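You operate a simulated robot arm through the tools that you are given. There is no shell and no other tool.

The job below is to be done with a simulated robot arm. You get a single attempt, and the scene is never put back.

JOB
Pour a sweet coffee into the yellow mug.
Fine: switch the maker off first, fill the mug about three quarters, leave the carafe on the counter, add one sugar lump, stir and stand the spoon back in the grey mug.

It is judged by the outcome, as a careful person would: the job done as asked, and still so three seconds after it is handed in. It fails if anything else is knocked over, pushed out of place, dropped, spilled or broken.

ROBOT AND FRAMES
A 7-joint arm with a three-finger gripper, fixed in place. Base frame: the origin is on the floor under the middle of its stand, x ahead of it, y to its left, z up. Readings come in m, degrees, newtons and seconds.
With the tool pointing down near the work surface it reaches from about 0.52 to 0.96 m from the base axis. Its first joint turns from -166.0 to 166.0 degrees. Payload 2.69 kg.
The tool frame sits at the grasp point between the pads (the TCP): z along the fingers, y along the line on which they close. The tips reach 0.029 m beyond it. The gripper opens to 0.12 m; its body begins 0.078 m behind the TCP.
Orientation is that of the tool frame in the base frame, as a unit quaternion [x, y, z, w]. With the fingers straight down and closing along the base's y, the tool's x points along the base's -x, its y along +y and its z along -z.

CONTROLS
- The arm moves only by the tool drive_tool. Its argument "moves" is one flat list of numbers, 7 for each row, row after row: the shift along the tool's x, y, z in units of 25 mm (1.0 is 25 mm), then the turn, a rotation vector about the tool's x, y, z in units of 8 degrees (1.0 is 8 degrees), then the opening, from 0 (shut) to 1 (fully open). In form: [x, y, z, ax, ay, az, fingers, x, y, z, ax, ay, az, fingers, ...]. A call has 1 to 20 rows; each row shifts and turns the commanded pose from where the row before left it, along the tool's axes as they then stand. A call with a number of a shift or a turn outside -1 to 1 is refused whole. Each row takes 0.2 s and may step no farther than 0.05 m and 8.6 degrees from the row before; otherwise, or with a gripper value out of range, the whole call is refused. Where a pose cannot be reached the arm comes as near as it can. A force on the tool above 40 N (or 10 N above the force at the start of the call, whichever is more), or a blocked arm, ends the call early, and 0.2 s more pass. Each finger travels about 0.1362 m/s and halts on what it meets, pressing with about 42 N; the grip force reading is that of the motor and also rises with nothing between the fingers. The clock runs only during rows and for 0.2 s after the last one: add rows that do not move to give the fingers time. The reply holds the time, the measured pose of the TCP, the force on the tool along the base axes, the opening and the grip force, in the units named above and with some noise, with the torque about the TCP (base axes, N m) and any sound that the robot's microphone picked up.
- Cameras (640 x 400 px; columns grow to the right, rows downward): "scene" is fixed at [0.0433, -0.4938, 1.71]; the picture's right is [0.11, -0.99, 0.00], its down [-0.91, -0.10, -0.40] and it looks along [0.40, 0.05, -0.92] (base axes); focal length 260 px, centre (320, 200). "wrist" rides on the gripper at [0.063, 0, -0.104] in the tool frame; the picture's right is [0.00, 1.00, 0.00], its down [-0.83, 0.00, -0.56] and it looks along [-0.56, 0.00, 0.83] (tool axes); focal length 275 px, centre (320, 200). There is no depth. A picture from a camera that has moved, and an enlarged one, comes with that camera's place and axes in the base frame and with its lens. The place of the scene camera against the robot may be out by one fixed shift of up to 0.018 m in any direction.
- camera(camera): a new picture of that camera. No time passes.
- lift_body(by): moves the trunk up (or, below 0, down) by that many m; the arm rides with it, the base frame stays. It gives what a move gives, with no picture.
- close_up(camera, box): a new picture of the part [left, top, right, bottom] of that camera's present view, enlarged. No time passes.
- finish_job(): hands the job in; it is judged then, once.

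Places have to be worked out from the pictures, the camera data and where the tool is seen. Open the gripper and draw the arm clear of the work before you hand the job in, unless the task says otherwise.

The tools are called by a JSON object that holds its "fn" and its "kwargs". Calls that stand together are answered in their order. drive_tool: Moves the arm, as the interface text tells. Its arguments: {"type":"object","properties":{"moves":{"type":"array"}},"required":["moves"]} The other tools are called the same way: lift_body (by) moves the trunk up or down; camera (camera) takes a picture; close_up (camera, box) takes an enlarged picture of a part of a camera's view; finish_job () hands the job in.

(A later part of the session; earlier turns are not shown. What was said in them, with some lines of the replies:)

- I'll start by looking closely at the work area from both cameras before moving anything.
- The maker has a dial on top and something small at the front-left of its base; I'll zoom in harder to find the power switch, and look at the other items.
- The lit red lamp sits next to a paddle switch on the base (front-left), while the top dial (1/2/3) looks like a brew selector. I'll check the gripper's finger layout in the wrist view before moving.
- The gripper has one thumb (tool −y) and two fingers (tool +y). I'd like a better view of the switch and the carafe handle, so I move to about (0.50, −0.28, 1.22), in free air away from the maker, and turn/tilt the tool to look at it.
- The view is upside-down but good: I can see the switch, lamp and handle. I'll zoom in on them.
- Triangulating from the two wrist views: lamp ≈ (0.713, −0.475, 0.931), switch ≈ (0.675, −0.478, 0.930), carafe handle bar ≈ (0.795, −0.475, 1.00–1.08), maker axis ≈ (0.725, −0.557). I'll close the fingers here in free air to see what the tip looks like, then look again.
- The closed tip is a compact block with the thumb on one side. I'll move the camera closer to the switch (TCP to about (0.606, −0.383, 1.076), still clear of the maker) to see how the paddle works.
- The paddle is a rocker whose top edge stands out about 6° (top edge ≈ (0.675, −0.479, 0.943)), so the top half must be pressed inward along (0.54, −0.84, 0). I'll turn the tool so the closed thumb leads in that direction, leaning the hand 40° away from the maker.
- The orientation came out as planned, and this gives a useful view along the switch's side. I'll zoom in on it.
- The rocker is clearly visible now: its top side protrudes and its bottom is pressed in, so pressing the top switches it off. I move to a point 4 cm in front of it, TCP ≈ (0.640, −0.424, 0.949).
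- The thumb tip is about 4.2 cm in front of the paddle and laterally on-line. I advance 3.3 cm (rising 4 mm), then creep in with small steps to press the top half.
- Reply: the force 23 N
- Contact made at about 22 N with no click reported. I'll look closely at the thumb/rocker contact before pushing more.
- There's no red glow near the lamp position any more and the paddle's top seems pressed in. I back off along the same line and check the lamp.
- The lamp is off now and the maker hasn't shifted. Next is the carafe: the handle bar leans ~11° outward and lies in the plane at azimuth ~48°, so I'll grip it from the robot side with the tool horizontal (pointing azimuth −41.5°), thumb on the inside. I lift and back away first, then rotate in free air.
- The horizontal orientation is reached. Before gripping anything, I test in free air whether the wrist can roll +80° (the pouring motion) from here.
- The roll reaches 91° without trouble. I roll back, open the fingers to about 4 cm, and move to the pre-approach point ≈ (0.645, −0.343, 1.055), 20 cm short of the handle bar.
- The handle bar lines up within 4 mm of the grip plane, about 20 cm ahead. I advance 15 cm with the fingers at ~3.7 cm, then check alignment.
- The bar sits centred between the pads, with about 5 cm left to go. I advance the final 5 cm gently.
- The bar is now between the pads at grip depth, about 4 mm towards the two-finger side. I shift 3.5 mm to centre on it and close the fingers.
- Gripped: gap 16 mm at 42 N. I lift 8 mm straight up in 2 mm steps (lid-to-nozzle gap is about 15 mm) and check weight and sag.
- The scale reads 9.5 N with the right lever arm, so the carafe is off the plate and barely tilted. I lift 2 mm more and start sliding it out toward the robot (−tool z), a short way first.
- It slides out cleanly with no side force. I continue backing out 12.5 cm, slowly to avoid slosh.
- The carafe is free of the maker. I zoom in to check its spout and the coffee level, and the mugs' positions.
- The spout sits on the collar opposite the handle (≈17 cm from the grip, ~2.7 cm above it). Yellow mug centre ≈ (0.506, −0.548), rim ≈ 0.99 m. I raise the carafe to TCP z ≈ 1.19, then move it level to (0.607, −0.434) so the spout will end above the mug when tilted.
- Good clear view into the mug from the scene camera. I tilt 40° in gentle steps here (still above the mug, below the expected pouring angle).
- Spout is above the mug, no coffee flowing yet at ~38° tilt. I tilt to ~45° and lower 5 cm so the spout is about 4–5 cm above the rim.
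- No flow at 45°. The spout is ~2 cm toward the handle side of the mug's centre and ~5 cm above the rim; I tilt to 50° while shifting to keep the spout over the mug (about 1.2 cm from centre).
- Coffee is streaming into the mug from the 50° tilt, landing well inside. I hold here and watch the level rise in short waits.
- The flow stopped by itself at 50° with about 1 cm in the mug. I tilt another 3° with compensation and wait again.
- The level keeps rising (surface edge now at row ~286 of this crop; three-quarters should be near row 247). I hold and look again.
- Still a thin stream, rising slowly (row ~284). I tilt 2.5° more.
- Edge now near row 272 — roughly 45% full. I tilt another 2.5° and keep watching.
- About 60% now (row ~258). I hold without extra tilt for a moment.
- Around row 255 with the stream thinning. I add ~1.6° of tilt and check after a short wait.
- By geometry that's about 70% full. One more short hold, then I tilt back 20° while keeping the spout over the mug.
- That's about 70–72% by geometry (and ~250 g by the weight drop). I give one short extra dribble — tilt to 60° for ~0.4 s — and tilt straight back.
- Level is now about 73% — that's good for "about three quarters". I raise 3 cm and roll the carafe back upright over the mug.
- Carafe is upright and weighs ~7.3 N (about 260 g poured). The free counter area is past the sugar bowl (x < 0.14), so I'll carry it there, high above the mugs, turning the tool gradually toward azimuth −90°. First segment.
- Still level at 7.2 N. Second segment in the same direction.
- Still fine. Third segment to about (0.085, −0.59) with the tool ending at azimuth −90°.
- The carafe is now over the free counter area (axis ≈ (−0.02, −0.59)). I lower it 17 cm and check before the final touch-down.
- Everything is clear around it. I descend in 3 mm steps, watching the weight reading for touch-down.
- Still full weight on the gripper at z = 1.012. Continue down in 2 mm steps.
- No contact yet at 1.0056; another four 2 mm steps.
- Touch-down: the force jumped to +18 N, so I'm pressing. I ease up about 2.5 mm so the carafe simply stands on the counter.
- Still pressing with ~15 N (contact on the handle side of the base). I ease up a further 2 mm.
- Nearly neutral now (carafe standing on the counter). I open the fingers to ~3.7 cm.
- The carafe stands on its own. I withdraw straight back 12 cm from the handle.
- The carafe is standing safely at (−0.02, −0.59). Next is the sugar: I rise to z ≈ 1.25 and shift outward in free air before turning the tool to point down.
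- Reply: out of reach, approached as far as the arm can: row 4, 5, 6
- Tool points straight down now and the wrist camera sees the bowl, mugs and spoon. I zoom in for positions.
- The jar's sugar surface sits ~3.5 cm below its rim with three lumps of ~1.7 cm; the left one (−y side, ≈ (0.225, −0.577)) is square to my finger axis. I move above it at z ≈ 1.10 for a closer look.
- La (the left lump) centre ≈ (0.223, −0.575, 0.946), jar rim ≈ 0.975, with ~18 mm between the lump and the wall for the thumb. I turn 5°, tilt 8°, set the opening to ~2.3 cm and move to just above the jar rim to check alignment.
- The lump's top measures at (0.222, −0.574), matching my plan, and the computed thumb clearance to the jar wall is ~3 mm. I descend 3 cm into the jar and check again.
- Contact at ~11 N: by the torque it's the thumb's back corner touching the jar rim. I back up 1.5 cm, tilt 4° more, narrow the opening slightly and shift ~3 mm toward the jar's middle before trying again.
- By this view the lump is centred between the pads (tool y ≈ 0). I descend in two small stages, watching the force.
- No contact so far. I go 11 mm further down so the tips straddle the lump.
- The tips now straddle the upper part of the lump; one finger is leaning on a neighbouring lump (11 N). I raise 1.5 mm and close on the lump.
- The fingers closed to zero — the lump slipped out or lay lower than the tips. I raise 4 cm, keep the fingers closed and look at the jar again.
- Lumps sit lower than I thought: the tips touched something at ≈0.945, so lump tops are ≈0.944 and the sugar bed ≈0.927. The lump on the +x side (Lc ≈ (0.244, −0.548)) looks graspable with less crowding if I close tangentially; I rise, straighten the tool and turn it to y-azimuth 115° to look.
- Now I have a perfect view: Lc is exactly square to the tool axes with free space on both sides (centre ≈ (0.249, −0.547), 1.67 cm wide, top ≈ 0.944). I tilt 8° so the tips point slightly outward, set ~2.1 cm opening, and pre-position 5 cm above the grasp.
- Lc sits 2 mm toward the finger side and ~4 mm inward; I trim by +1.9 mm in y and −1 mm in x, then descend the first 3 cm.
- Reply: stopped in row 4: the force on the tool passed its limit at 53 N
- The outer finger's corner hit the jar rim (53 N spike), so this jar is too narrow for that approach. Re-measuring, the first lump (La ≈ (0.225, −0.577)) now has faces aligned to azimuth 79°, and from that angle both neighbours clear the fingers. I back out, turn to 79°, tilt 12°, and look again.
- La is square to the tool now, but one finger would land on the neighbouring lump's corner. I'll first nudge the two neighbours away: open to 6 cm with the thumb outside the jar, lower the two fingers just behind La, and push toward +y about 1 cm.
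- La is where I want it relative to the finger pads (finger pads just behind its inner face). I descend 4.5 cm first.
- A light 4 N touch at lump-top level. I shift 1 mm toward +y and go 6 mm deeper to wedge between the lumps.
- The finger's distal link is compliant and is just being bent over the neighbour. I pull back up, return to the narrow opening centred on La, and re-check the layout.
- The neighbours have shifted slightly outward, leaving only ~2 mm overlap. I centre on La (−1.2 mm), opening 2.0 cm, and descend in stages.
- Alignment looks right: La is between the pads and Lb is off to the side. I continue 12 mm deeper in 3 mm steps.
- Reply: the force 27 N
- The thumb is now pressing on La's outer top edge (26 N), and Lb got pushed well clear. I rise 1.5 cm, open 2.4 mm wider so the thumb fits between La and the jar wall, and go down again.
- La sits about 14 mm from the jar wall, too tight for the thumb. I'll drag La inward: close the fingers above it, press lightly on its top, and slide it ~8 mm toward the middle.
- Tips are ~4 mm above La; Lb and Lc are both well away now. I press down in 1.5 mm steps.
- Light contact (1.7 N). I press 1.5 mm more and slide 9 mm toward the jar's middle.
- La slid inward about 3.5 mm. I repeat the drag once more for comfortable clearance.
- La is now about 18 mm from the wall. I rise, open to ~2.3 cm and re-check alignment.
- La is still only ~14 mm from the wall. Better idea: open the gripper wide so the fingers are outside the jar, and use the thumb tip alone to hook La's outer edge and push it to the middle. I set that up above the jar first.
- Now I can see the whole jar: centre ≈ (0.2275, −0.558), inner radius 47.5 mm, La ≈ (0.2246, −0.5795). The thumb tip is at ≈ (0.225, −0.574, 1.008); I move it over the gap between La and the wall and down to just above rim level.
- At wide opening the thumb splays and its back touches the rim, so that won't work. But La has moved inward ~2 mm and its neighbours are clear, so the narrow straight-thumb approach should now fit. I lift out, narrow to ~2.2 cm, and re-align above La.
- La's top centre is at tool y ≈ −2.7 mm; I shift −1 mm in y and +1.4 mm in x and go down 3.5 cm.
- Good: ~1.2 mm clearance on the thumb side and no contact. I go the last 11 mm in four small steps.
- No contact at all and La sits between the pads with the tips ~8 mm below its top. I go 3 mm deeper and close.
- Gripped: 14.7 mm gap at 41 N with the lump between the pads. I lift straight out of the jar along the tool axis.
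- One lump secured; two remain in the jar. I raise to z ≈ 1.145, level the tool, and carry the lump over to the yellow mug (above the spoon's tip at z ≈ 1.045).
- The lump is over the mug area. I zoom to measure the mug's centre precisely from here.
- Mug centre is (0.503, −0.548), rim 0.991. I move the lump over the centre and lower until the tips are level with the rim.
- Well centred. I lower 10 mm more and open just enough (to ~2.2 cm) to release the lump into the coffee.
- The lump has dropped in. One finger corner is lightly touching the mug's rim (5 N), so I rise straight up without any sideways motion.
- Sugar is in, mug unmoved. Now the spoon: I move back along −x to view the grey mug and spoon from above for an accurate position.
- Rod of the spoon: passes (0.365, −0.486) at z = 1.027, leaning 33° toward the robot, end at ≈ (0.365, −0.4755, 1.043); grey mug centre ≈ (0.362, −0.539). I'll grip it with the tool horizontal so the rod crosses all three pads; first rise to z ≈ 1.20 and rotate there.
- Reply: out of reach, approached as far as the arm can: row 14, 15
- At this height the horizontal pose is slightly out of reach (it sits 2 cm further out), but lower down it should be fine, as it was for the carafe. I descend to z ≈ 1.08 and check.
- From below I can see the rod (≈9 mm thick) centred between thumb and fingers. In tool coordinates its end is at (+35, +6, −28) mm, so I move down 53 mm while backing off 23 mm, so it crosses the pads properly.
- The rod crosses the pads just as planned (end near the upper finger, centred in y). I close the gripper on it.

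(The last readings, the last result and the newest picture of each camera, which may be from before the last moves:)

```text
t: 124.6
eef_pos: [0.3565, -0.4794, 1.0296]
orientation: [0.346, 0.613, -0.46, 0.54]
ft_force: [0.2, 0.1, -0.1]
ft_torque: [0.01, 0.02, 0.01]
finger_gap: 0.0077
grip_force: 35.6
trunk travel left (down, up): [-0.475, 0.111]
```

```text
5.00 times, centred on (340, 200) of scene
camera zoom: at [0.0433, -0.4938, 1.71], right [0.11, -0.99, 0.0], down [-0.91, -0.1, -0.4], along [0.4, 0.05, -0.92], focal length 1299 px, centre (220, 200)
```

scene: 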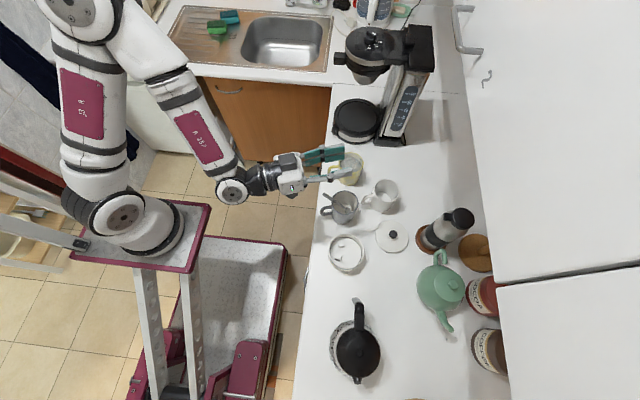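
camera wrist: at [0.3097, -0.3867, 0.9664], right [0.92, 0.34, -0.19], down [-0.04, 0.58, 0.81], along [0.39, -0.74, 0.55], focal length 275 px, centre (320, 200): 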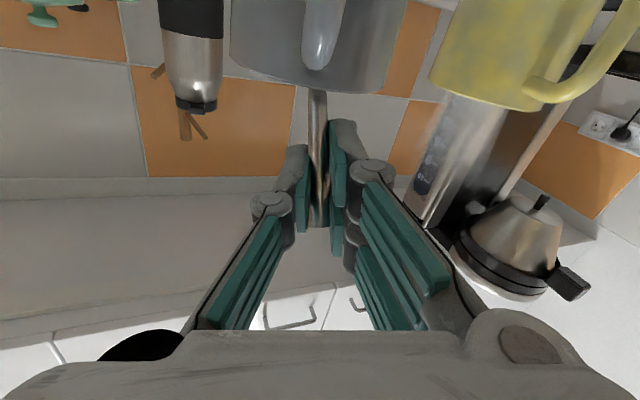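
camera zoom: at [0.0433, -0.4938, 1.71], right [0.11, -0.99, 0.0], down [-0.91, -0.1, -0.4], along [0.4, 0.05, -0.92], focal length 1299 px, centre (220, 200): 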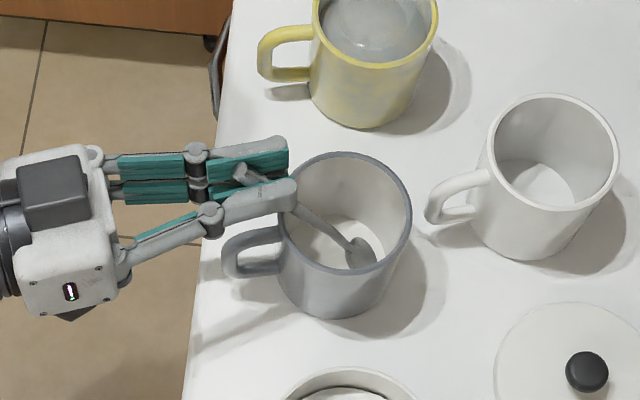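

Spoon gripped (7.7 mm, 36 N). I raise it out of the grey mug using the trunk, which keeps the arm's posture unchanged.

{"fn": "lift_body", "kwargs": {"by": 0.11}}

{"fn": "camera", "kwargs": {"camera": "wrist"}}

{"fn": "close_up", "kwargs": {"camera": "scene", "box": [280, 150, 420, 250]}}

```text
t: 126.0
eef_pos: [0.3565, -0.481, 1.1393]
orientation: [0.346, 0.614, -0.46, 0.54]
ft_force: [-1.0, 0.4, -0.3]
ft_torque: [0.01, 0.01, -0.02]
finger_gap: 0.0077
grip_force: 36.0
trunk travel left (down, up): [-0.585, 0.001]
```

```text
taken
camera wrist: at [0.3096, -0.3881, 1.0766], right [0.92, 0.34, -0.19], down [-0.04, 0.58, 0.81], along [0.39, -0.74, 0.55], focal length 275 px, centre (320, 200)
```

wrist: 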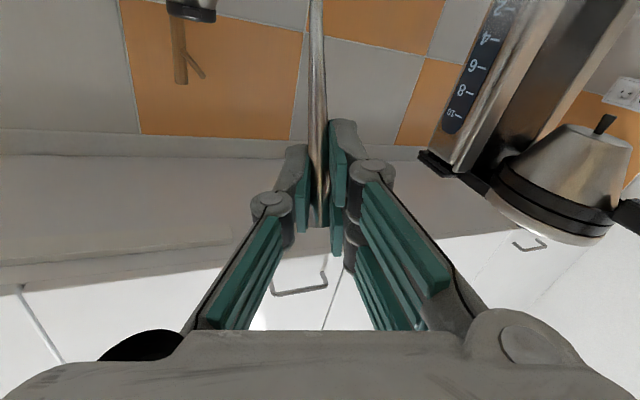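

```text
4.00 times, centred on (350, 200) of scene
camera zoom: at [0.0433, -0.4938, 1.71], right [0.11, -0.99, 0.0], down [-0.91, -0.1, -0.4], along [0.4, 0.05, -0.92], focal length 1039 px, centre (200, 200)
```

zoom: 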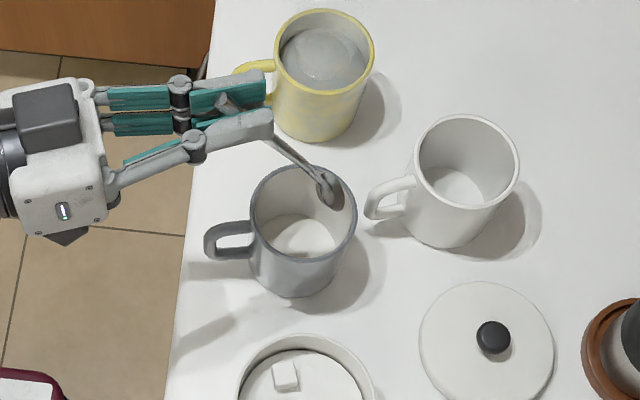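

The spoon hangs clear above the mugs. I carry it over toward the yellow mug, rising a little, then I'll pitch the tool 25° so the spoon is almost upright for stirring.

{"fn": "drive_tool", "kwargs": {"moves": [-0.37, 0.672, 0.603, 0, 0, 0, 0, -0.37, 0.672, 0.603, 0, 0, 0, 0, -0.37, 0.672, 0.603, 0, 0, 0, 0, -0.37, 0.672, 0.603, 0, 0, 0, 0, -0.37, 0.672, 0.603, 0, 0, 0, 0, -0.37, 0.672, 0.603, 0, 0, 0, 0, 0, 0, 0, 0, 0, 0, 0]}}

{"fn": "close_up", "kwargs": {"camera": "scene", "box": [280, 120, 420, 220]}}

```text
t: 127.6
eef_pos: [0.49, -0.529, 1.1766]
orientation: [0.346, 0.614, -0.46, 0.54]
ft_force: [0.8, 0.1, 0.0]
ft_torque: [0.0, -0.02, 0.02]
finger_gap: 0.0075
grip_force: 35.5
trunk travel left (down, up): [-0.585, 0.001]
```

```text
4.00 times, centred on (350, 170) of scene
camera zoom: at [0.0433, -0.4938, 1.71], right [0.11, -0.99, 0.0], down [-0.91, -0.1, -0.4], along [0.4, 0.05, -0.92], focal length 1039 px, centre (200, 320)
```

zoom: 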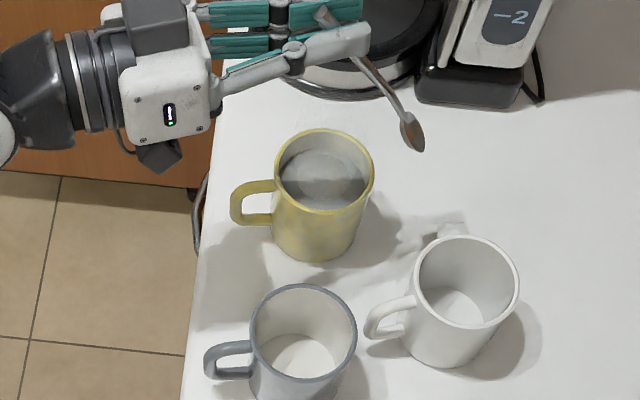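

Spoon head is where predicted. Now the 25° pitch so the spoon hangs nearly upright over the mug.

{"fn": "drive_tool", "kwargs": {"moves": [0, 0, 0, -0.138, 0.72, 0.268, 0, 0, 0, 0, -0.138, 0.72, 0.268, 0, 0, 0, 0, -0.138, 0.72, 0.268, 0, 0, 0, 0, -0.138, 0.72, 0.268, 0, 0, 0, 0, 0, 0, 0, 0]}}

{"fn": "close_up", "kwargs": {"camera": "scene", "box": [280, 120, 420, 220]}}

{"fn": "camera", "kwargs": {"camera": "wrist"}}

```text
t: 128.8
eef_pos: [0.4899, -0.5297, 1.1764]
orientation: [0.455, 0.699, -0.316, 0.453]
ft_force: [-0.4, 0.3, 0.5]
ft_torque: [0.0, 0.03, 0.01]
finger_gap: 0.0076
grip_force: 35.5
trunk travel left (down, up): [-0.585, 0.001]
```

```text
4.00 times, centred on (350, 170) of scene
camera zoom: at [0.0433, -0.4938, 1.71], right [0.11, -0.99, 0.0], down [-0.91, -0.1, -0.4], along [0.4, 0.05, -0.92], focal length 1039 px, centre (200, 320)
```

zoom: 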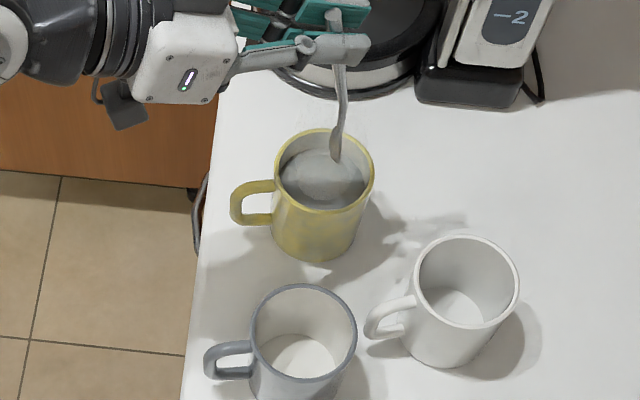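

```text
taken
camera wrist: at [0.4429, -0.4179, 1.1586], right [0.92, 0.39, -0.03], down [-0.04, 0.19, 0.98], along [0.39, -0.9, 0.19], focal length 275 px, centre (320, 200)
```

wrist: 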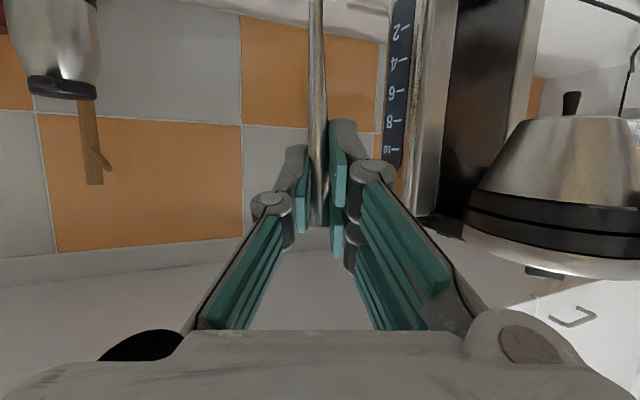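

The spoon is nearly vertical, about 1 cm short of the mug's centre. I shift it over the centre and lower 3.5 cm, then check.

{"fn": "drive_tool", "kwargs": {"moves": [0, 0.357, -0.026, 0, 0, 0, 0, 0.43, 0.014, 0.183, 0, 0, 0, 0, 0.43, 0.014, 0.183, 0, 0, 0, 0, 0.43, 0.014, 0.183, 0, 0, 0, 0]}}

{"fn": "close_up", "kwargs": {"camera": "scene", "box": [310, 110, 400, 190]}}

```text
t: 129.8
eef_pos: [0.4988, -0.5248, 1.1395]
orientation: [0.455, 0.699, -0.316, 0.452]
ft_force: [-1.4, 0.8, 0.5]
ft_torque: [0.0, -0.04, -0.01]
finger_gap: 0.0076
grip_force: 35.2
trunk travel left (down, up): [-0.585, 0.001]
```

```text
5.00 times, centred on (355, 150) of scene
camera zoom: at [0.0433, -0.4938, 1.71], right [0.11, -0.99, 0.0], down [-0.91, -0.1, -0.4], along [0.4, 0.05, -0.92], focal length 1299 px, centre (145, 450)
```

zoom: 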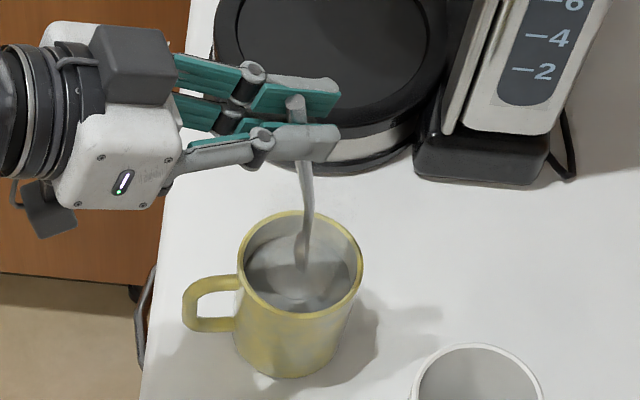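

The spoon tip is exactly at the mug's centre at rim level. I lower it 7 cm into the coffee (tip about 1.5 cm above the floor).

{"fn": "drive_tool", "kwargs": {"moves": [0.43, 0.014, 0.183, 0, 0, 0, 0, 0.43, 0.014, 0.183, 0, 0, 0, 0, 0.43, 0.014, 0.183, 0, 0, 0, 0, 0.43, 0.014, 0.183, 0, 0, 0, 0, 0.43, 0.014, 0.183, 0, 0, 0, 0, 0.43, 0.014, 0.183, 0, 0, 0, 0]}}

{"fn": "close_up", "kwargs": {"camera": "scene", "box": [310, 110, 400, 190]}}

```text
t: 131.2
eef_pos: [0.5013, -0.526, 1.0708]
orientation: [0.455, 0.698, -0.317, 0.453]
ft_force: [-0.1, 0.5, 4.9]
ft_torque: [0.0, -0.04, 0.01]
finger_gap: 0.0076
grip_force: 35.9
trunk travel left (down, up): [-0.585, 0.001]
```

```text
5.00 times, centred on (355, 150) of scene
camera zoom: at [0.0433, -0.4938, 1.71], right [0.11, -0.99, 0.0], down [-0.91, -0.1, -0.4], along [0.4, 0.05, -0.92], focal length 1299 px, centre (145, 450)
```

zoom: 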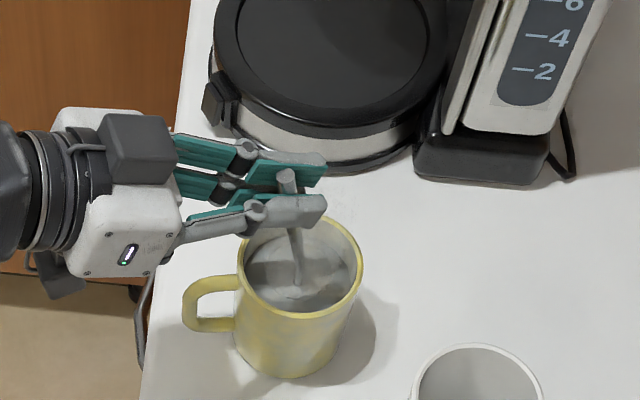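

The tip touches the sugar lump at the bottom (5 N). I raise it 6 mm and stir two circles of 13 mm radius.

{"fn": "drive_tool", "kwargs": {"moves": [-0.221, -0.007, -0.094, 0, 0, 0, 0, -0.092, 0.48, 0.18, 0, 0, 0, 0, 0.1556, 0.0019, -0.3668, 0, 0, 0, 0, 0.1183, -0.2807, -0.257, 0, 0, 0, 0, 0.012, -0.3981, 0.0026, 0, 0, 0, 0, -0.1018, -0.2823, 0.2618, 0, 0, 0, 0, -0.1556, -0.0019, 0.3668, 0, 0, 0, 0, -0.1183, 0.2807, 0.257, 0, 0, 0, 0, -0.012, 0.3981, -0.0026, 0, 0, 0, 0, 0.1018, 0.2823, -0.2618, 0, 0, 0, 0, 0.1556, 0.0019, -0.3668, 0, 0, 0, 0, 0.1183, -0.2807, -0.257, 0, 0, 0, 0, 0.012, -0.3981, 0.0026, 0, 0, 0, 0, -0.1018, -0.2823, 0.2618, 0, 0, 0, 0, -0.1556, -0.0019, 0.3668, 0, 0, 0, 0, -0.1183, 0.2807, 0.257, 0, 0, 0, 0, -0.012, 0.3981, -0.0026, 0, 0, 0, 0, 0.1018, 0.2823, -0.2618, 0, 0, 0, 0]}}

{"fn": "close_up", "kwargs": {"camera": "scene", "box": [310, 110, 400, 190]}}

```text
t: 135.0
eef_pos: [0.5118, -0.5243, 1.0774]
orientation: [0.456, 0.698, -0.317, 0.452]
ft_force: [0.7, -1.0, 0.3]
ft_torque: [-0.02, -0.02, -0.02]
finger_gap: 0.0077
grip_force: 35.2
trunk travel left (down, up): [-0.585, 0.001]
```

```text
5.00 times, centred on (355, 150) of scene
camera zoom: at [0.0433, -0.4938, 1.71], right [0.11, -0.99, 0.0], down [-0.91, -0.1, -0.4], along [0.4, 0.05, -0.92], focal length 1299 px, centre (145, 450)
```

zoom: 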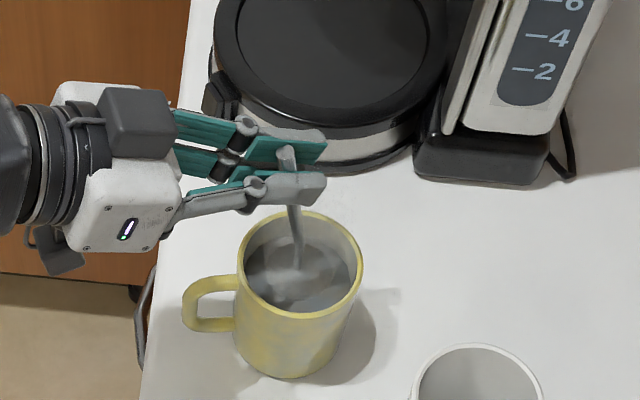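

No contact forces and the mug stays put. I stir two and a half more circles.

{"fn": "drive_tool", "kwargs": {"moves": [0.1556, 0.0019, -0.3668, 0, 0, 0, 0, 0.1183, -0.2807, -0.257, 0, 0, 0, 0, 0.012, -0.3981, 0.0026, 0, 0, 0, 0, -0.1018, -0.2823, 0.2618, 0, 0, 0, 0, -0.1556, -0.0019, 0.3668, 0, 0, 0, 0, -0.1183, 0.2807, 0.257, 0, 0, 0, 0, -0.012, 0.3981, -0.0026, 0, 0, 0, 0, 0.1018, 0.2823, -0.2618, 0, 0, 0, 0, 0.1556, 0.0019, -0.3668, 0, 0, 0, 0, 0.1183, -0.2807, -0.257, 0, 0, 0, 0, 0.012, -0.3981, 0.0026, 0, 0, 0, 0, -0.1018, -0.2823, 0.2618, 0, 0, 0, 0, -0.1556, -0.0019, 0.3668, 0, 0, 0, 0, -0.1183, 0.2807, 0.257, 0, 0, 0, 0, -0.012, 0.3981, -0.0026, 0, 0, 0, 0, 0.1018, 0.2823, -0.2618, 0, 0, 0, 0]}}

{"fn": "drive_tool", "kwargs": {"moves": [0.1556, 0.0019, -0.3668, 0, 0, 0, 0, 0.1183, -0.2807, -0.257, 0, 0, 0, 0, 0.012, -0.3981, 0.0026, 0, 0, 0, 0, -0.1018, -0.2823, 0.2618, 0, 0, 0, 0, -0.1556, -0.0019, 0.3668, 0, 0, 0, 0, -0.1183, 0.2807, 0.257, 0, 0, 0, 0, -0.012, 0.3981, -0.0026, 0, 0, 0, 0, 0.1018, 0.2823, -0.2618, 0, 0, 0, 0, 0.1556, 0.0019, -0.3668, 0, 0, 0, 0, 0.1183, -0.2807, -0.257, 0, 0, 0, 0, 0.012, -0.3981, 0.0026, 0, 0, 0, 0, -0.1018, -0.2823, 0.2618, 0, 0, 0, 0, -0.1556, -0.0019, 0.3668, 0, 0, 0, 0, -0.1183, 0.2807, 0.257, 0, 0, 0, 0, -0.012, 0.3981, -0.0026, 0, 0, 0, 0, 0.1018, 0.2823, -0.2618, 0, 0, 0, 0, 0.092, -0.48, -0.18, 0, 0, 0, 0]}}

{"fn": "close_up", "kwargs": {"camera": "scene", "box": [310, 110, 400, 190]}}

```text
t: 138.4
eef_pos: [0.5105, -0.5262, 1.0754]
orientation: [0.455, 0.698, -0.317, 0.452]
ft_force: [0.7, -1.5, -0.6]
ft_torque: [0.03, -0.01, 0.01]
finger_gap: 0.0076
grip_force: 35.6
trunk travel left (down, up): [-0.585, 0.001]
```

```text
t: 142.0
eef_pos: [0.4976, -0.5236, 1.0767]
orientation: [0.456, 0.697, -0.317, 0.453]
ft_force: [0.2, -0.3, -0.3]
ft_torque: [0.04, -0.02, -0.03]
finger_gap: 0.0074
grip_force: 35.8
trunk travel left (down, up): [-0.585, 0.001]
```

```text
5.00 times, centred on (355, 150) of scene
camera zoom: at [0.0433, -0.4938, 1.71], right [0.11, -0.99, 0.0], down [-0.91, -0.1, -0.4], along [0.4, 0.05, -0.92], focal length 1299 px, centre (145, 450)
```

zoom: 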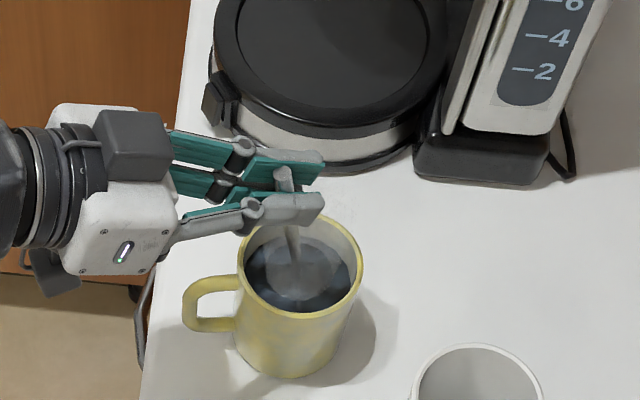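

The coffee has turned uniformly dark again — sugar stirred in. I lift the spoon straight out, then tilt it back to its original lean.

{"fn": "drive_tool", "kwargs": {"moves": [-0.5, -0.016, -0.21, 0, 0, 0, 0, -0.81, -0.026, -0.344, 0, 0, 0, 0, -0.81, -0.026, -0.344, 0, 0, 0, 0, -0.81, -0.026, -0.344, 0, 0, 0, 0, -0.81, -0.026, -0.344, 0, 0, 0, 0, -0.31, -0.01, -0.134, 0, 0, 0, 0, 0, 0, 0, 0, 0, 0, 0, 0, 0, 0, 0, 0, 0, 0, 0, 0, 0, 0, 0, 0, 0, 0, 0, 0, 0.138, -0.72, -0.268, 0, 0, 0, 0, 0.138, -0.72, -0.268, 0, 0, 0, 0, 0.138, -0.72, -0.268, 0, 0, 0, 0, 0.138, -0.72, -0.268, 0]}}

{"fn": "close_up", "kwargs": {"camera": "scene", "box": [280, 110, 420, 220]}}

```text
t: 144.8
eef_pos: [0.4968, -0.5253, 1.187]
orientation: [0.346, 0.612, -0.461, 0.541]
ft_force: [0.3, 1.3, -0.1]
ft_torque: [0.05, 0.01, 0.01]
finger_gap: 0.0075
grip_force: 35.6
trunk travel left (down, up): [-0.585, 0.001]
```

```text
3.64 times, centred on (350, 165) of scene
camera zoom: at [0.0433, -0.4938, 1.71], right [0.11, -0.99, 0.0], down [-0.91, -0.1, -0.4], along [0.4, 0.05, -0.92], focal length 944 px, centre (211, 327)
```

zoom: 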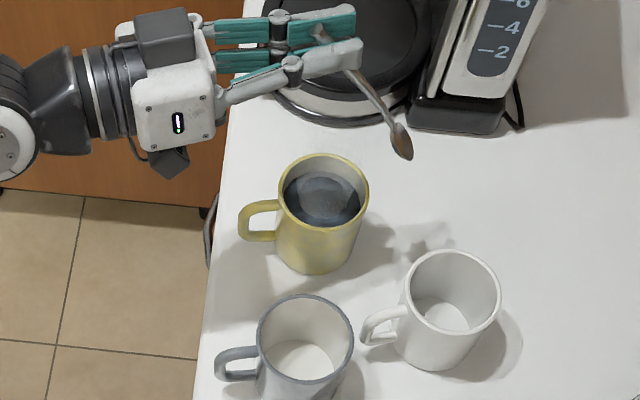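

Coffee is dark and still, no drips. I carry the spoon back above the grey mug to the exact lift-out pose (0.3565, −0.481, 1.139).

{"fn": "drive_tool", "kwargs": {"moves": [0.455, -0.703, -0.6, 0, 0, 0, 0, 0.455, -0.703, -0.6, 0, 0, 0, 0, 0.455, -0.703, -0.6, 0, 0, 0, 0, 0.455, -0.703, -0.6, 0, 0, 0, 0, 0.455, -0.703, -0.6, 0, 0, 0, 0, 0.455, -0.703, -0.6, 0, 0, 0, 0, 0, 0, 0, 0, 0, 0, 0, 0, 0, 0, 0, 0, 0, 0]}}

{"fn": "close_up", "kwargs": {"camera": "scene", "box": [280, 150, 420, 250]}}

{"fn": "camera", "kwargs": {"camera": "wrist"}}

```text
t: 146.6
eef_pos: [0.3568, -0.4835, 1.1372]
orientation: [0.346, 0.613, -0.461, 0.54]
ft_force: [-0.4, 0.6, -0.7]
ft_torque: [-0.01, 0.01, -0.03]
finger_gap: 0.0076
grip_force: 35.9
trunk travel left (down, up): [-0.585, 0.001]
```

```text
4.00 times, centred on (350, 200) of scene
camera zoom: at [0.0433, -0.4938, 1.71], right [0.11, -0.99, 0.0], down [-0.91, -0.1, -0.4], along [0.4, 0.05, -0.92], focal length 1039 px, centre (200, 200)
```

zoom: 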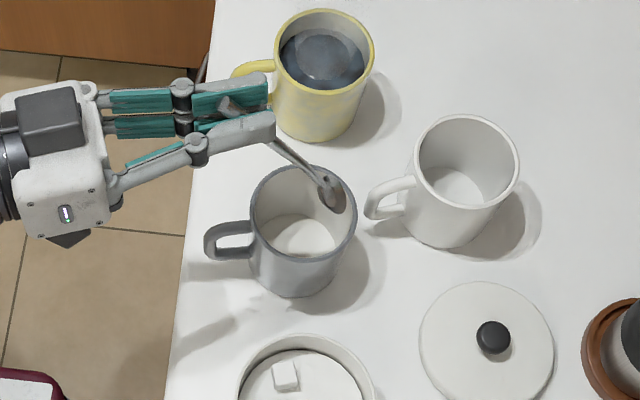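

```text
taken
camera wrist: at [0.3088, -0.3895, 1.0747], right [0.92, 0.34, -0.19], down [-0.04, 0.58, 0.81], along [0.39, -0.74, 0.55], focal length 275 px, centre (320, 200)
```

wrist: 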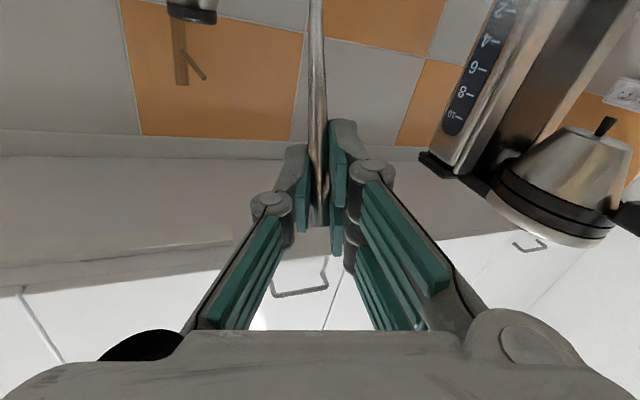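

Nearly identical to the lift-out pose (about 2 mm too far out). I correct 2 mm and lower with the trunk by 10 cm.

{"fn": "drive_tool", "kwargs": {"moves": [-0.006, 0.027, -0.075, 0, 0, 0, 0, 0, 0, 0, 0, 0, 0, 0]}}

{"fn": "lift_body", "kwargs": {"by": -0.1}}

{"fn": "close_up", "kwargs": {"camera": "scene", "box": [280, 160, 400, 240]}}

```text
t: 147.2
eef_pos: [0.3569, -0.4807, 1.1389]
orientation: [0.347, 0.613, -0.461, 0.54]
ft_force: [0.0, -0.2, -0.4]
ft_torque: [-0.01, 0.01, -0.03]
finger_gap: 0.0073
grip_force: 35.8
trunk travel left (down, up): [-0.585, 0.001]
```

```text
t: 148.5
eef_pos: [0.3562, -0.4796, 1.0381]
orientation: [0.346, 0.614, -0.46, 0.541]
ft_force: [0.4, 0.1, -1.0]
ft_torque: [-0.01, 0.03, 0.01]
finger_gap: 0.0078
grip_force: 36.1
trunk travel left (down, up): [-0.485, 0.101]
```

```text
5.00 times, centred on (340, 200) of scene
camera zoom: at [0.0433, -0.4938, 1.71], right [0.11, -0.99, 0.0], down [-0.91, -0.1, -0.4], along [0.4, 0.05, -0.92], focal length 1299 px, centre (220, 200)
```

zoom: 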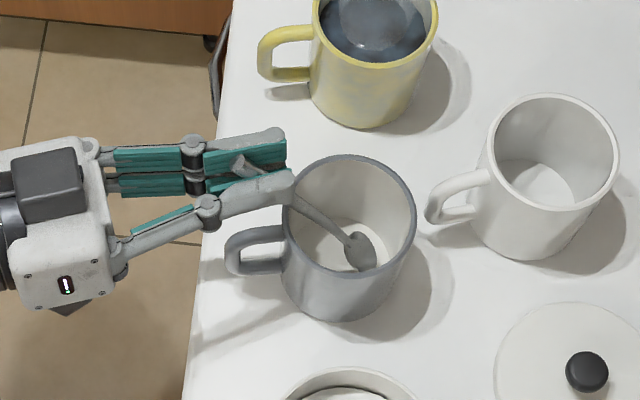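

Spoon head is just above the mug floor again. I compare the grey mug's position with the original picture using the same crop, to make sure it hasn't been nudged.

{"fn": "close_up", "kwargs": {"camera": "scene", "box": [300, 140, 460, 290]}}

{"fn": "camera", "kwargs": {"camera": "wrist"}}

```text
2.67 times, centred on (380, 215) of scene
camera zoom: at [0.0433, -0.4938, 1.71], right [0.11, -0.99, 0.0], down [-0.91, -0.1, -0.4], along [0.4, 0.05, -0.92], focal length 693 px, centre (160, 160)
```

zoom: 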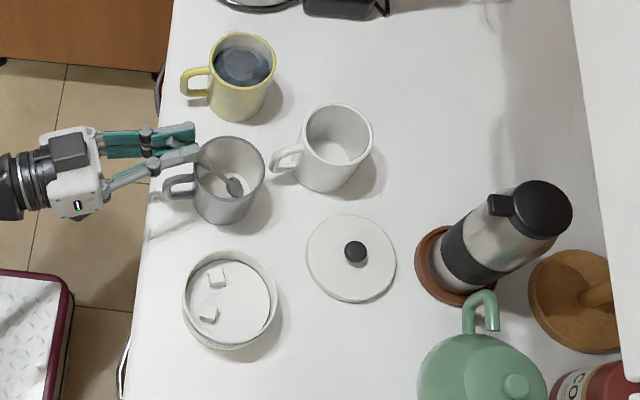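

```text
taken
camera wrist: at [0.3102, -0.3849, 0.9752], right [0.92, 0.34, -0.19], down [-0.04, 0.58, 0.81], along [0.39, -0.74, 0.55], focal length 275 px, centre (320, 200)
```

wrist: 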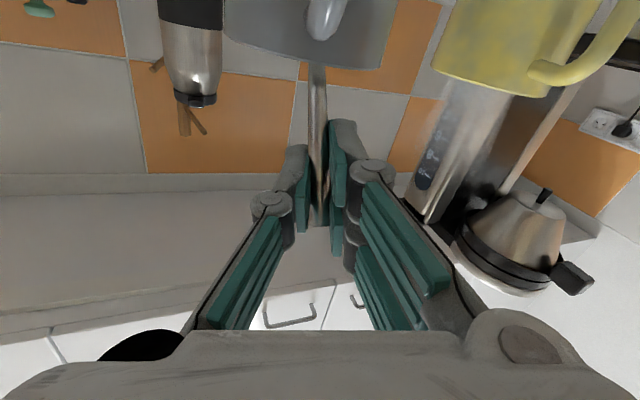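

The grey mug is within ~1–2 mm of its original place. I lower the last 8 mm in 2 mm steps, watching the force.

{"fn": "drive_tool", "kwargs": {"moves": [0.0785, 0.0153, 0, 0, 0, 0, 0, 0.0785, 0.0153, 0, 0, 0, 0, 0, 0.0785, 0.0153, 0, 0, 0, 0, 0]}}

{"fn": "close_up", "kwargs": {"camera": "scene", "box": [305, 175, 385, 235]}}

```text
t: 149.3
eef_pos: [0.3573, -0.4783, 1.0328]
orientation: [0.348, 0.612, -0.461, 0.54]
ft_force: [-1.5, -1.2, 0.0]
ft_torque: [-0.04, 0.01, -0.04]
finger_gap: 0.0079
grip_force: 35.7
trunk travel left (down, up): [-0.485, 0.101]
```

```text
6.67 times, centred on (345, 205) of scene
camera zoom: at [0.0433, -0.4938, 1.71], right [0.11, -0.99, 0.0], down [-0.91, -0.1, -0.4], along [0.4, 0.05, -0.92], focal length 1732 px, centre (153, 167)
```

zoom: 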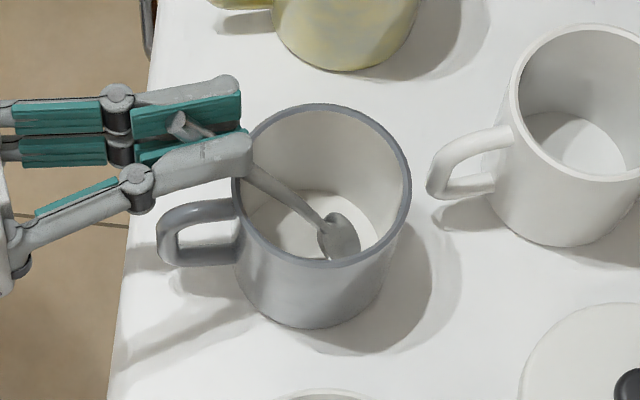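

Spoon is back in position; mug essentially unmoved. I lower 2 mm more and open the fingers gently.

{"fn": "drive_tool", "kwargs": {"moves": [0.0785, 0.0153, 0, 0, 0, 0, 0, 0, 0, 0, 0, 0, 0, 0, 0, 0, 0, 0, 0, 0, 0.09, 0, 0, 0, 0, 0, 0, 0.14, 0, 0, 0, 0, 0, 0, 0.25, 0, 0, 0, 0, 0, 0, 0.42, 0, 0, 0, 0, 0, 0, 0.42]}}

{"fn": "close_up", "kwargs": {"camera": "scene", "box": [305, 175, 385, 235]}}

{"fn": "camera", "kwargs": {"camera": "wrist"}}

```text
t: 150.9
eef_pos: [0.3576, -0.4771, 1.0309]
orientation: [0.347, 0.613, -0.46, 0.54]
ft_force: [-0.4, -0.2, -0.6]
ft_torque: [0.04, -0.03, 0.01]
finger_gap: 0.0505
grip_force: 0.2
trunk travel left (down, up): [-0.485, 0.101]
```

```text
6.67 times, centred on (345, 205) of scene
camera zoom: at [0.0433, -0.4938, 1.71], right [0.11, -0.99, 0.0], down [-0.91, -0.1, -0.4], along [0.4, 0.05, -0.92], focal length 1732 px, centre (153, 167)
```

zoom: 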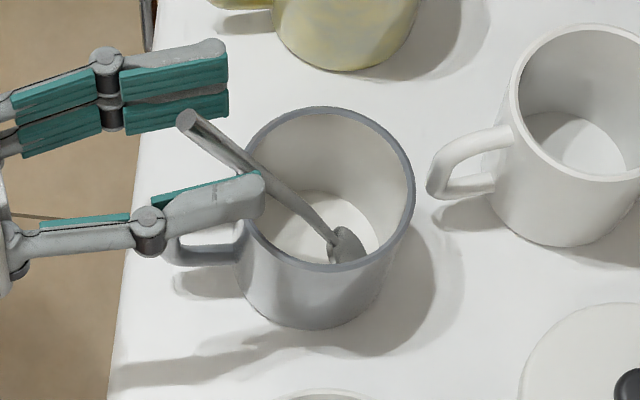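

```text
taken
camera wrist: at [0.3105, -0.3838, 0.9676], right [0.92, 0.34, -0.19], down [-0.04, 0.58, 0.81], along [0.39, -0.74, 0.55], focal length 275 px, centre (320, 200)
```

wrist: 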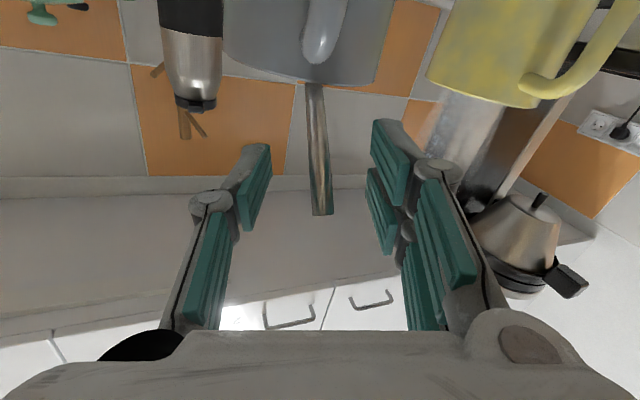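

The spoon stands in the grey mug, released. I rise straight up with the trunk so the rod simply slides out from between the open fingers.

{"fn": "lift_body", "kwargs": {"by": 0.1}}

{"fn": "camera", "kwargs": {"camera": "scene"}}

{"fn": "close_up", "kwargs": {"camera": "scene", "box": [300, 140, 460, 290]}}

```text
t: 152.3
eef_pos: [0.358, -0.4784, 1.1296]
orientation: [0.347, 0.613, -0.461, 0.54]
ft_force: [0.0, 0.1, -0.2]
ft_torque: [0.03, -0.02, -0.02]
finger_gap: 0.0503
grip_force: 0.0
trunk travel left (down, up): [-0.585, 0.001]
```

```text
taken
```

scene: 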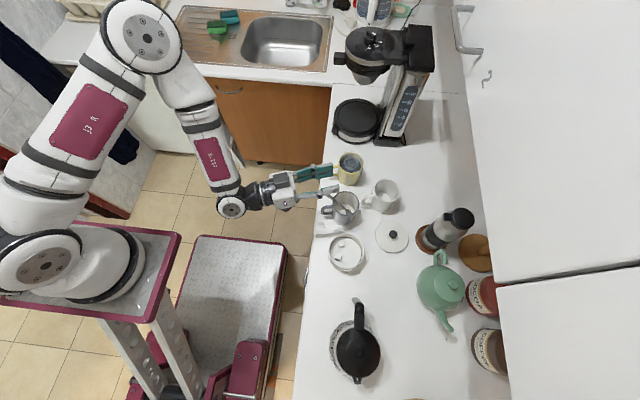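

```text
2.67 times, centred on (380, 215) of scene
camera zoom: at [0.0433, -0.4938, 1.71], right [0.11, -0.99, 0.0], down [-0.91, -0.1, -0.4], along [0.4, 0.05, -0.92], focal length 693 px, centre (160, 160)
```

zoom: 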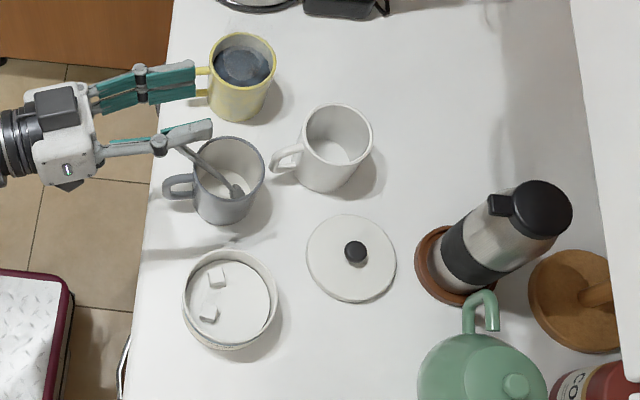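

All items are in place. Now I clear the arm away: rise, turn the tool to point down again, and move up and back toward the starting pose.

{"fn": "drive_tool", "kwargs": {"moves": [-0.7, -0.137, 0, 0, 0, 0, 0.42, -0.7, -0.137, 0, 0, 0, 0, 0.42, -0.7, -0.137, 0, 0, 0, 0, 0.42, -0.7, -0.137, 0, 0, 0, 0, 0.42, 0, 0, 0, -0.508, 0.7257, -0.3584, 0.42, 0, 0, 0, -0.508, 0.7257, -0.3584, 0.42, 0, 0, 0, -0.508, 0.7257, -0.3584, 0.42, 0, 0, 0, -0.508, 0.7257, -0.3584, 0.42, 0, 0, 0, -0.508, 0.7257, -0.3584, 0.42, 0, 0, 0, -0.508, 0.7257, -0.3584, 0.42, 0, 0, 0, -0.508, 0.7257, -0.3584, 0.42, 0, 0, 0, -0.508, 0.7257, -0.3584, 0.42, 0, 0, 0, -0.508, 0.7257, -0.3584, 0.42, 0, 0, 0, -0.508, 0.7257, -0.3584, 0.42, 0, 0, 0, -0.508, 0.7257, -0.3584, 0.42, 0, 0, 0, -0.508, 0.7257, -0.3584, 0.42, 0, 0, 0, -0.508, 0.7257, -0.3584, 0.42]}}

{"fn": "camera", "kwargs": {"camera": "scene"}}

```text
t: 155.9
eef_pos: [0.365, -0.4732, 1.2009]
orientation: [0.105, 0.993, -0.027, 0.049]
ft_force: [0.2, -0.4, 0.1]
ft_torque: [-0.03, -0.01, 0.0]
finger_gap: 0.0503
grip_force: 0.0
out of reach, approached as far as the arm can: row 12, 13
trunk travel left (down, up): [-0.585, 0.001]
```

```text
taken
```

scene: 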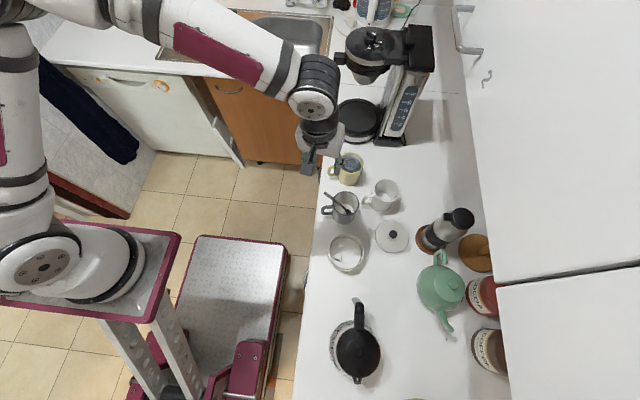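

Pointing down again above the scene. I move up and back to about the starting position and take final pictures.

{"fn": "drive_tool", "kwargs": {"moves": [0, 0.497, -0.867, 0, 0, 0, 0.6, 0, 0.497, -0.867, 0, 0, 0, 0.8, 0, 0.497, -0.867, 0, 0, 0, 1, 0, 0.497, -0.867, 0, 0, 0, 1, 0, 0.497, -0.867, 0, 0, 0, 1, 0, 0.497, -0.867, 0, 0, 0, 1, 0, 0, 0, 0, 0, 0, 1]}}

{"fn": "camera", "kwargs": {"camera": "scene"}}

{"fn": "camera", "kwargs": {"camera": "wrist"}}

{"fn": "close_up", "kwargs": {"camera": "scene", "box": [310, 90, 400, 220]}}

```text
t: 157.5
eef_pos: [0.3695, -0.391, 1.3273]
orientation: [0.106, 0.993, -0.026, 0.052]
ft_force: [1.8, 0.0, -1.0]
ft_torque: [-0.02, -0.02, 0.01]
finger_gap: 0.1202
grip_force: 0.0
trunk travel left (down, up): [-0.585, 0.001]
```

```text
taken
```

scene: 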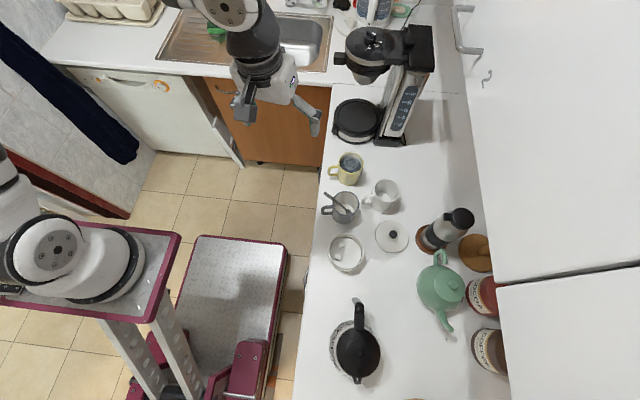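

```text
taken
camera wrist: at [0.2973, -0.3717, 1.424], right [0.21, 0.98, -0.04], down [0.76, -0.13, 0.64], along [0.62, -0.17, -0.77], focal length 275 px, centre (320, 200)
```

wrist: 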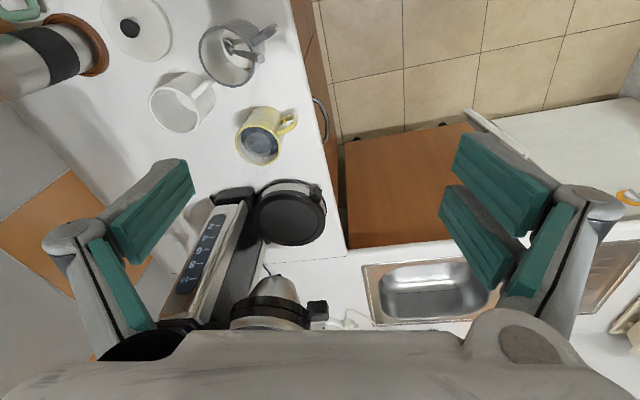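

```text
3.08 times, centred on (355, 155) of scene
camera zoom: at [0.0433, -0.4938, 1.71], right [0.11, -0.99, 0.0], down [-0.91, -0.1, -0.4], along [0.4, 0.05, -0.92], focal length 799 px, centre (212, 338)
```

zoom: 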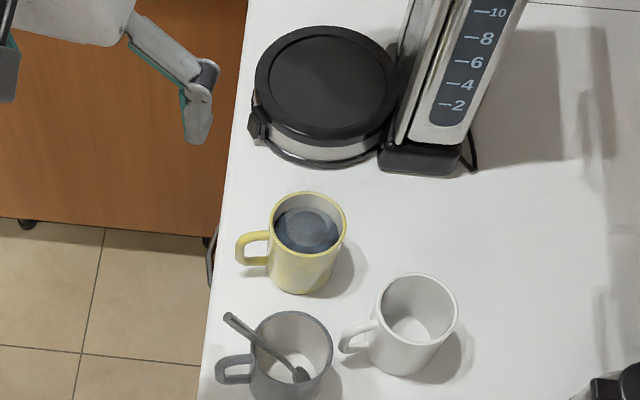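

Everything looks in order. A last close check of the coffee level, the switch lamp, the spoon, the sugar jar and the carafe.

{"fn": "close_up", "kwargs": {"camera": "scene", "box": [325, 140, 373, 180]}}

{"fn": "close_up", "kwargs": {"camera": "wrist", "box": [225, 90, 345, 250]}}

{"fn": "close_up", "kwargs": {"camera": "scene", "box": [310, 180, 410, 280]}}

{"fn": "close_up", "kwargs": {"camera": "scene", "box": [300, 280, 440, 400]}}

```text
10.00 times, centred on (349, 160) of scene
camera zoom: at [0.0433, -0.4938, 1.71], right [0.11, -0.99, 0.0], down [-0.91, -0.1, -0.4], along [0.4, 0.05, -0.92], focal length 2598 px, centre (30, 600)
```

zoom: 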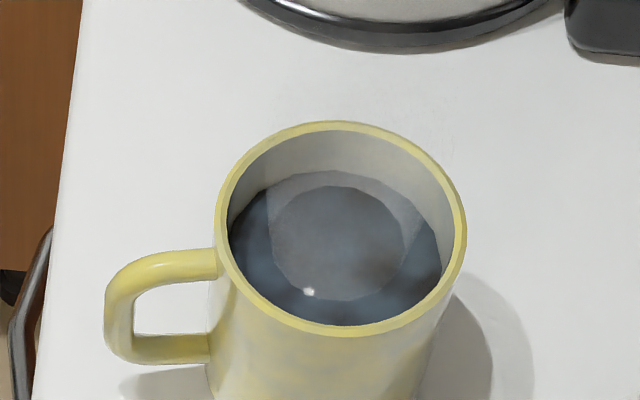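

```text
2.50 times, centred on (285, 170) of wrist
camera zoom: at [0.2973, -0.3717, 1.424], right [0.21, 0.98, -0.04], down [0.76, -0.13, 0.64], along [0.62, -0.17, -0.77], focal length 688 px, centre (408, 275)
```

zoom: 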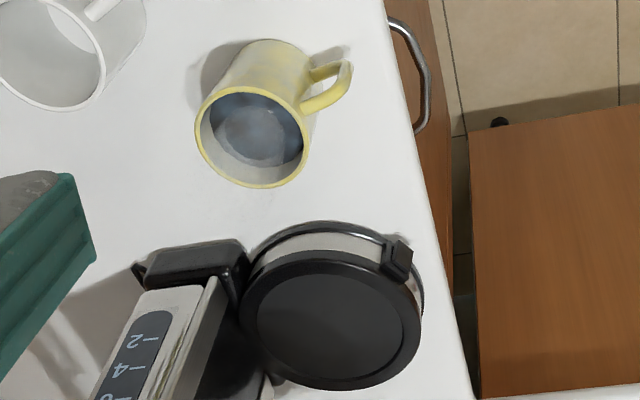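

```text
4.00 times, centred on (360, 230) of scene
camera zoom: at [0.0433, -0.4938, 1.71], right [0.11, -0.99, 0.0], down [-0.91, -0.1, -0.4], along [0.4, 0.05, -0.92], focal length 1039 px, centre (160, 80)
```

zoom: 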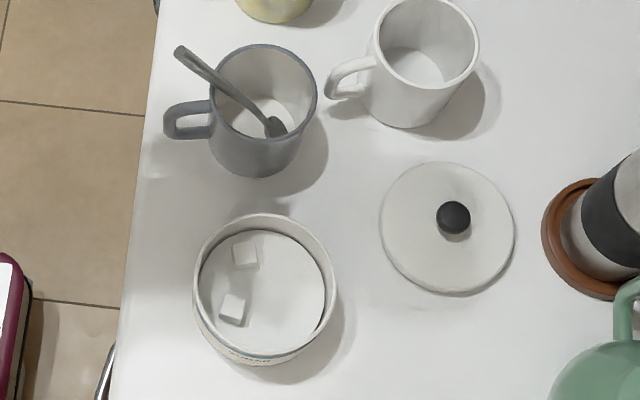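

```text
3.33 times, centred on (370, 340) of scene
camera zoom: at [0.0433, -0.4938, 1.71], right [0.11, -0.99, 0.0], down [-0.91, -0.1, -0.4], along [0.4, 0.05, -0.92], focal length 866 px, centre (153, -267)
```

zoom: 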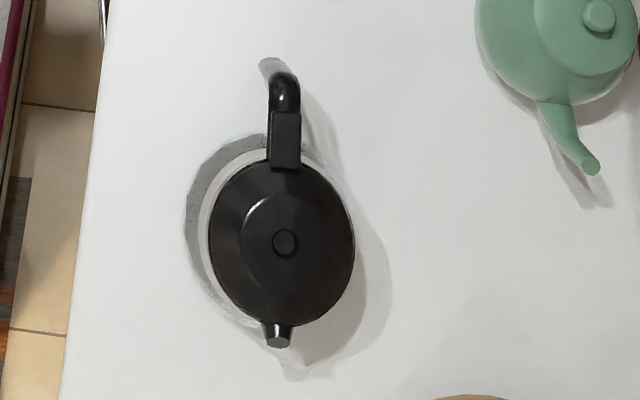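

The maker is off and the yellow mug is about three quarters full with one lump stirred in. The spoon is back in the grey mug, the carafe is on the counter, and the gripper is open and clear, so I'm handing the job in.

{"fn": "finish_job", "kwargs": {}}

```text
The job is handed in.
```

The sweet coffee is in the yellow mug, and I've handed the job in. No verdict has come back yet.

- **Maker:** I switched it off first at the base switch, and its lamp is out.
- **Fill:** the mug is roughly 72% full, judged from the pictures. The weight lost from the carafe, about 250 g, suggests nearer 68%.
- **Carafe:** it stands on the free counter past the sugar jar.
- **Sugar:** one lump went in. Getting it out took several tries: the gripper touched the jar's rim (one push peaked at 53 N) and moved the lumps around inside. The other two lumps are still in the jar, and the jar hasn't visibly moved.
- **Stirring:** I made six circles with the spoon. The coffee looked evenly dark afterwards, but I didn't check that the lump had dissolved completely.
- **Spoon:** it is back in the grey mug, leaning on the rim as before. That mug may have shifted by a millimetre or two.

The last pictures show nothing spilled, dropped or knocked over. The gripper is open and the arm is clear of the work.
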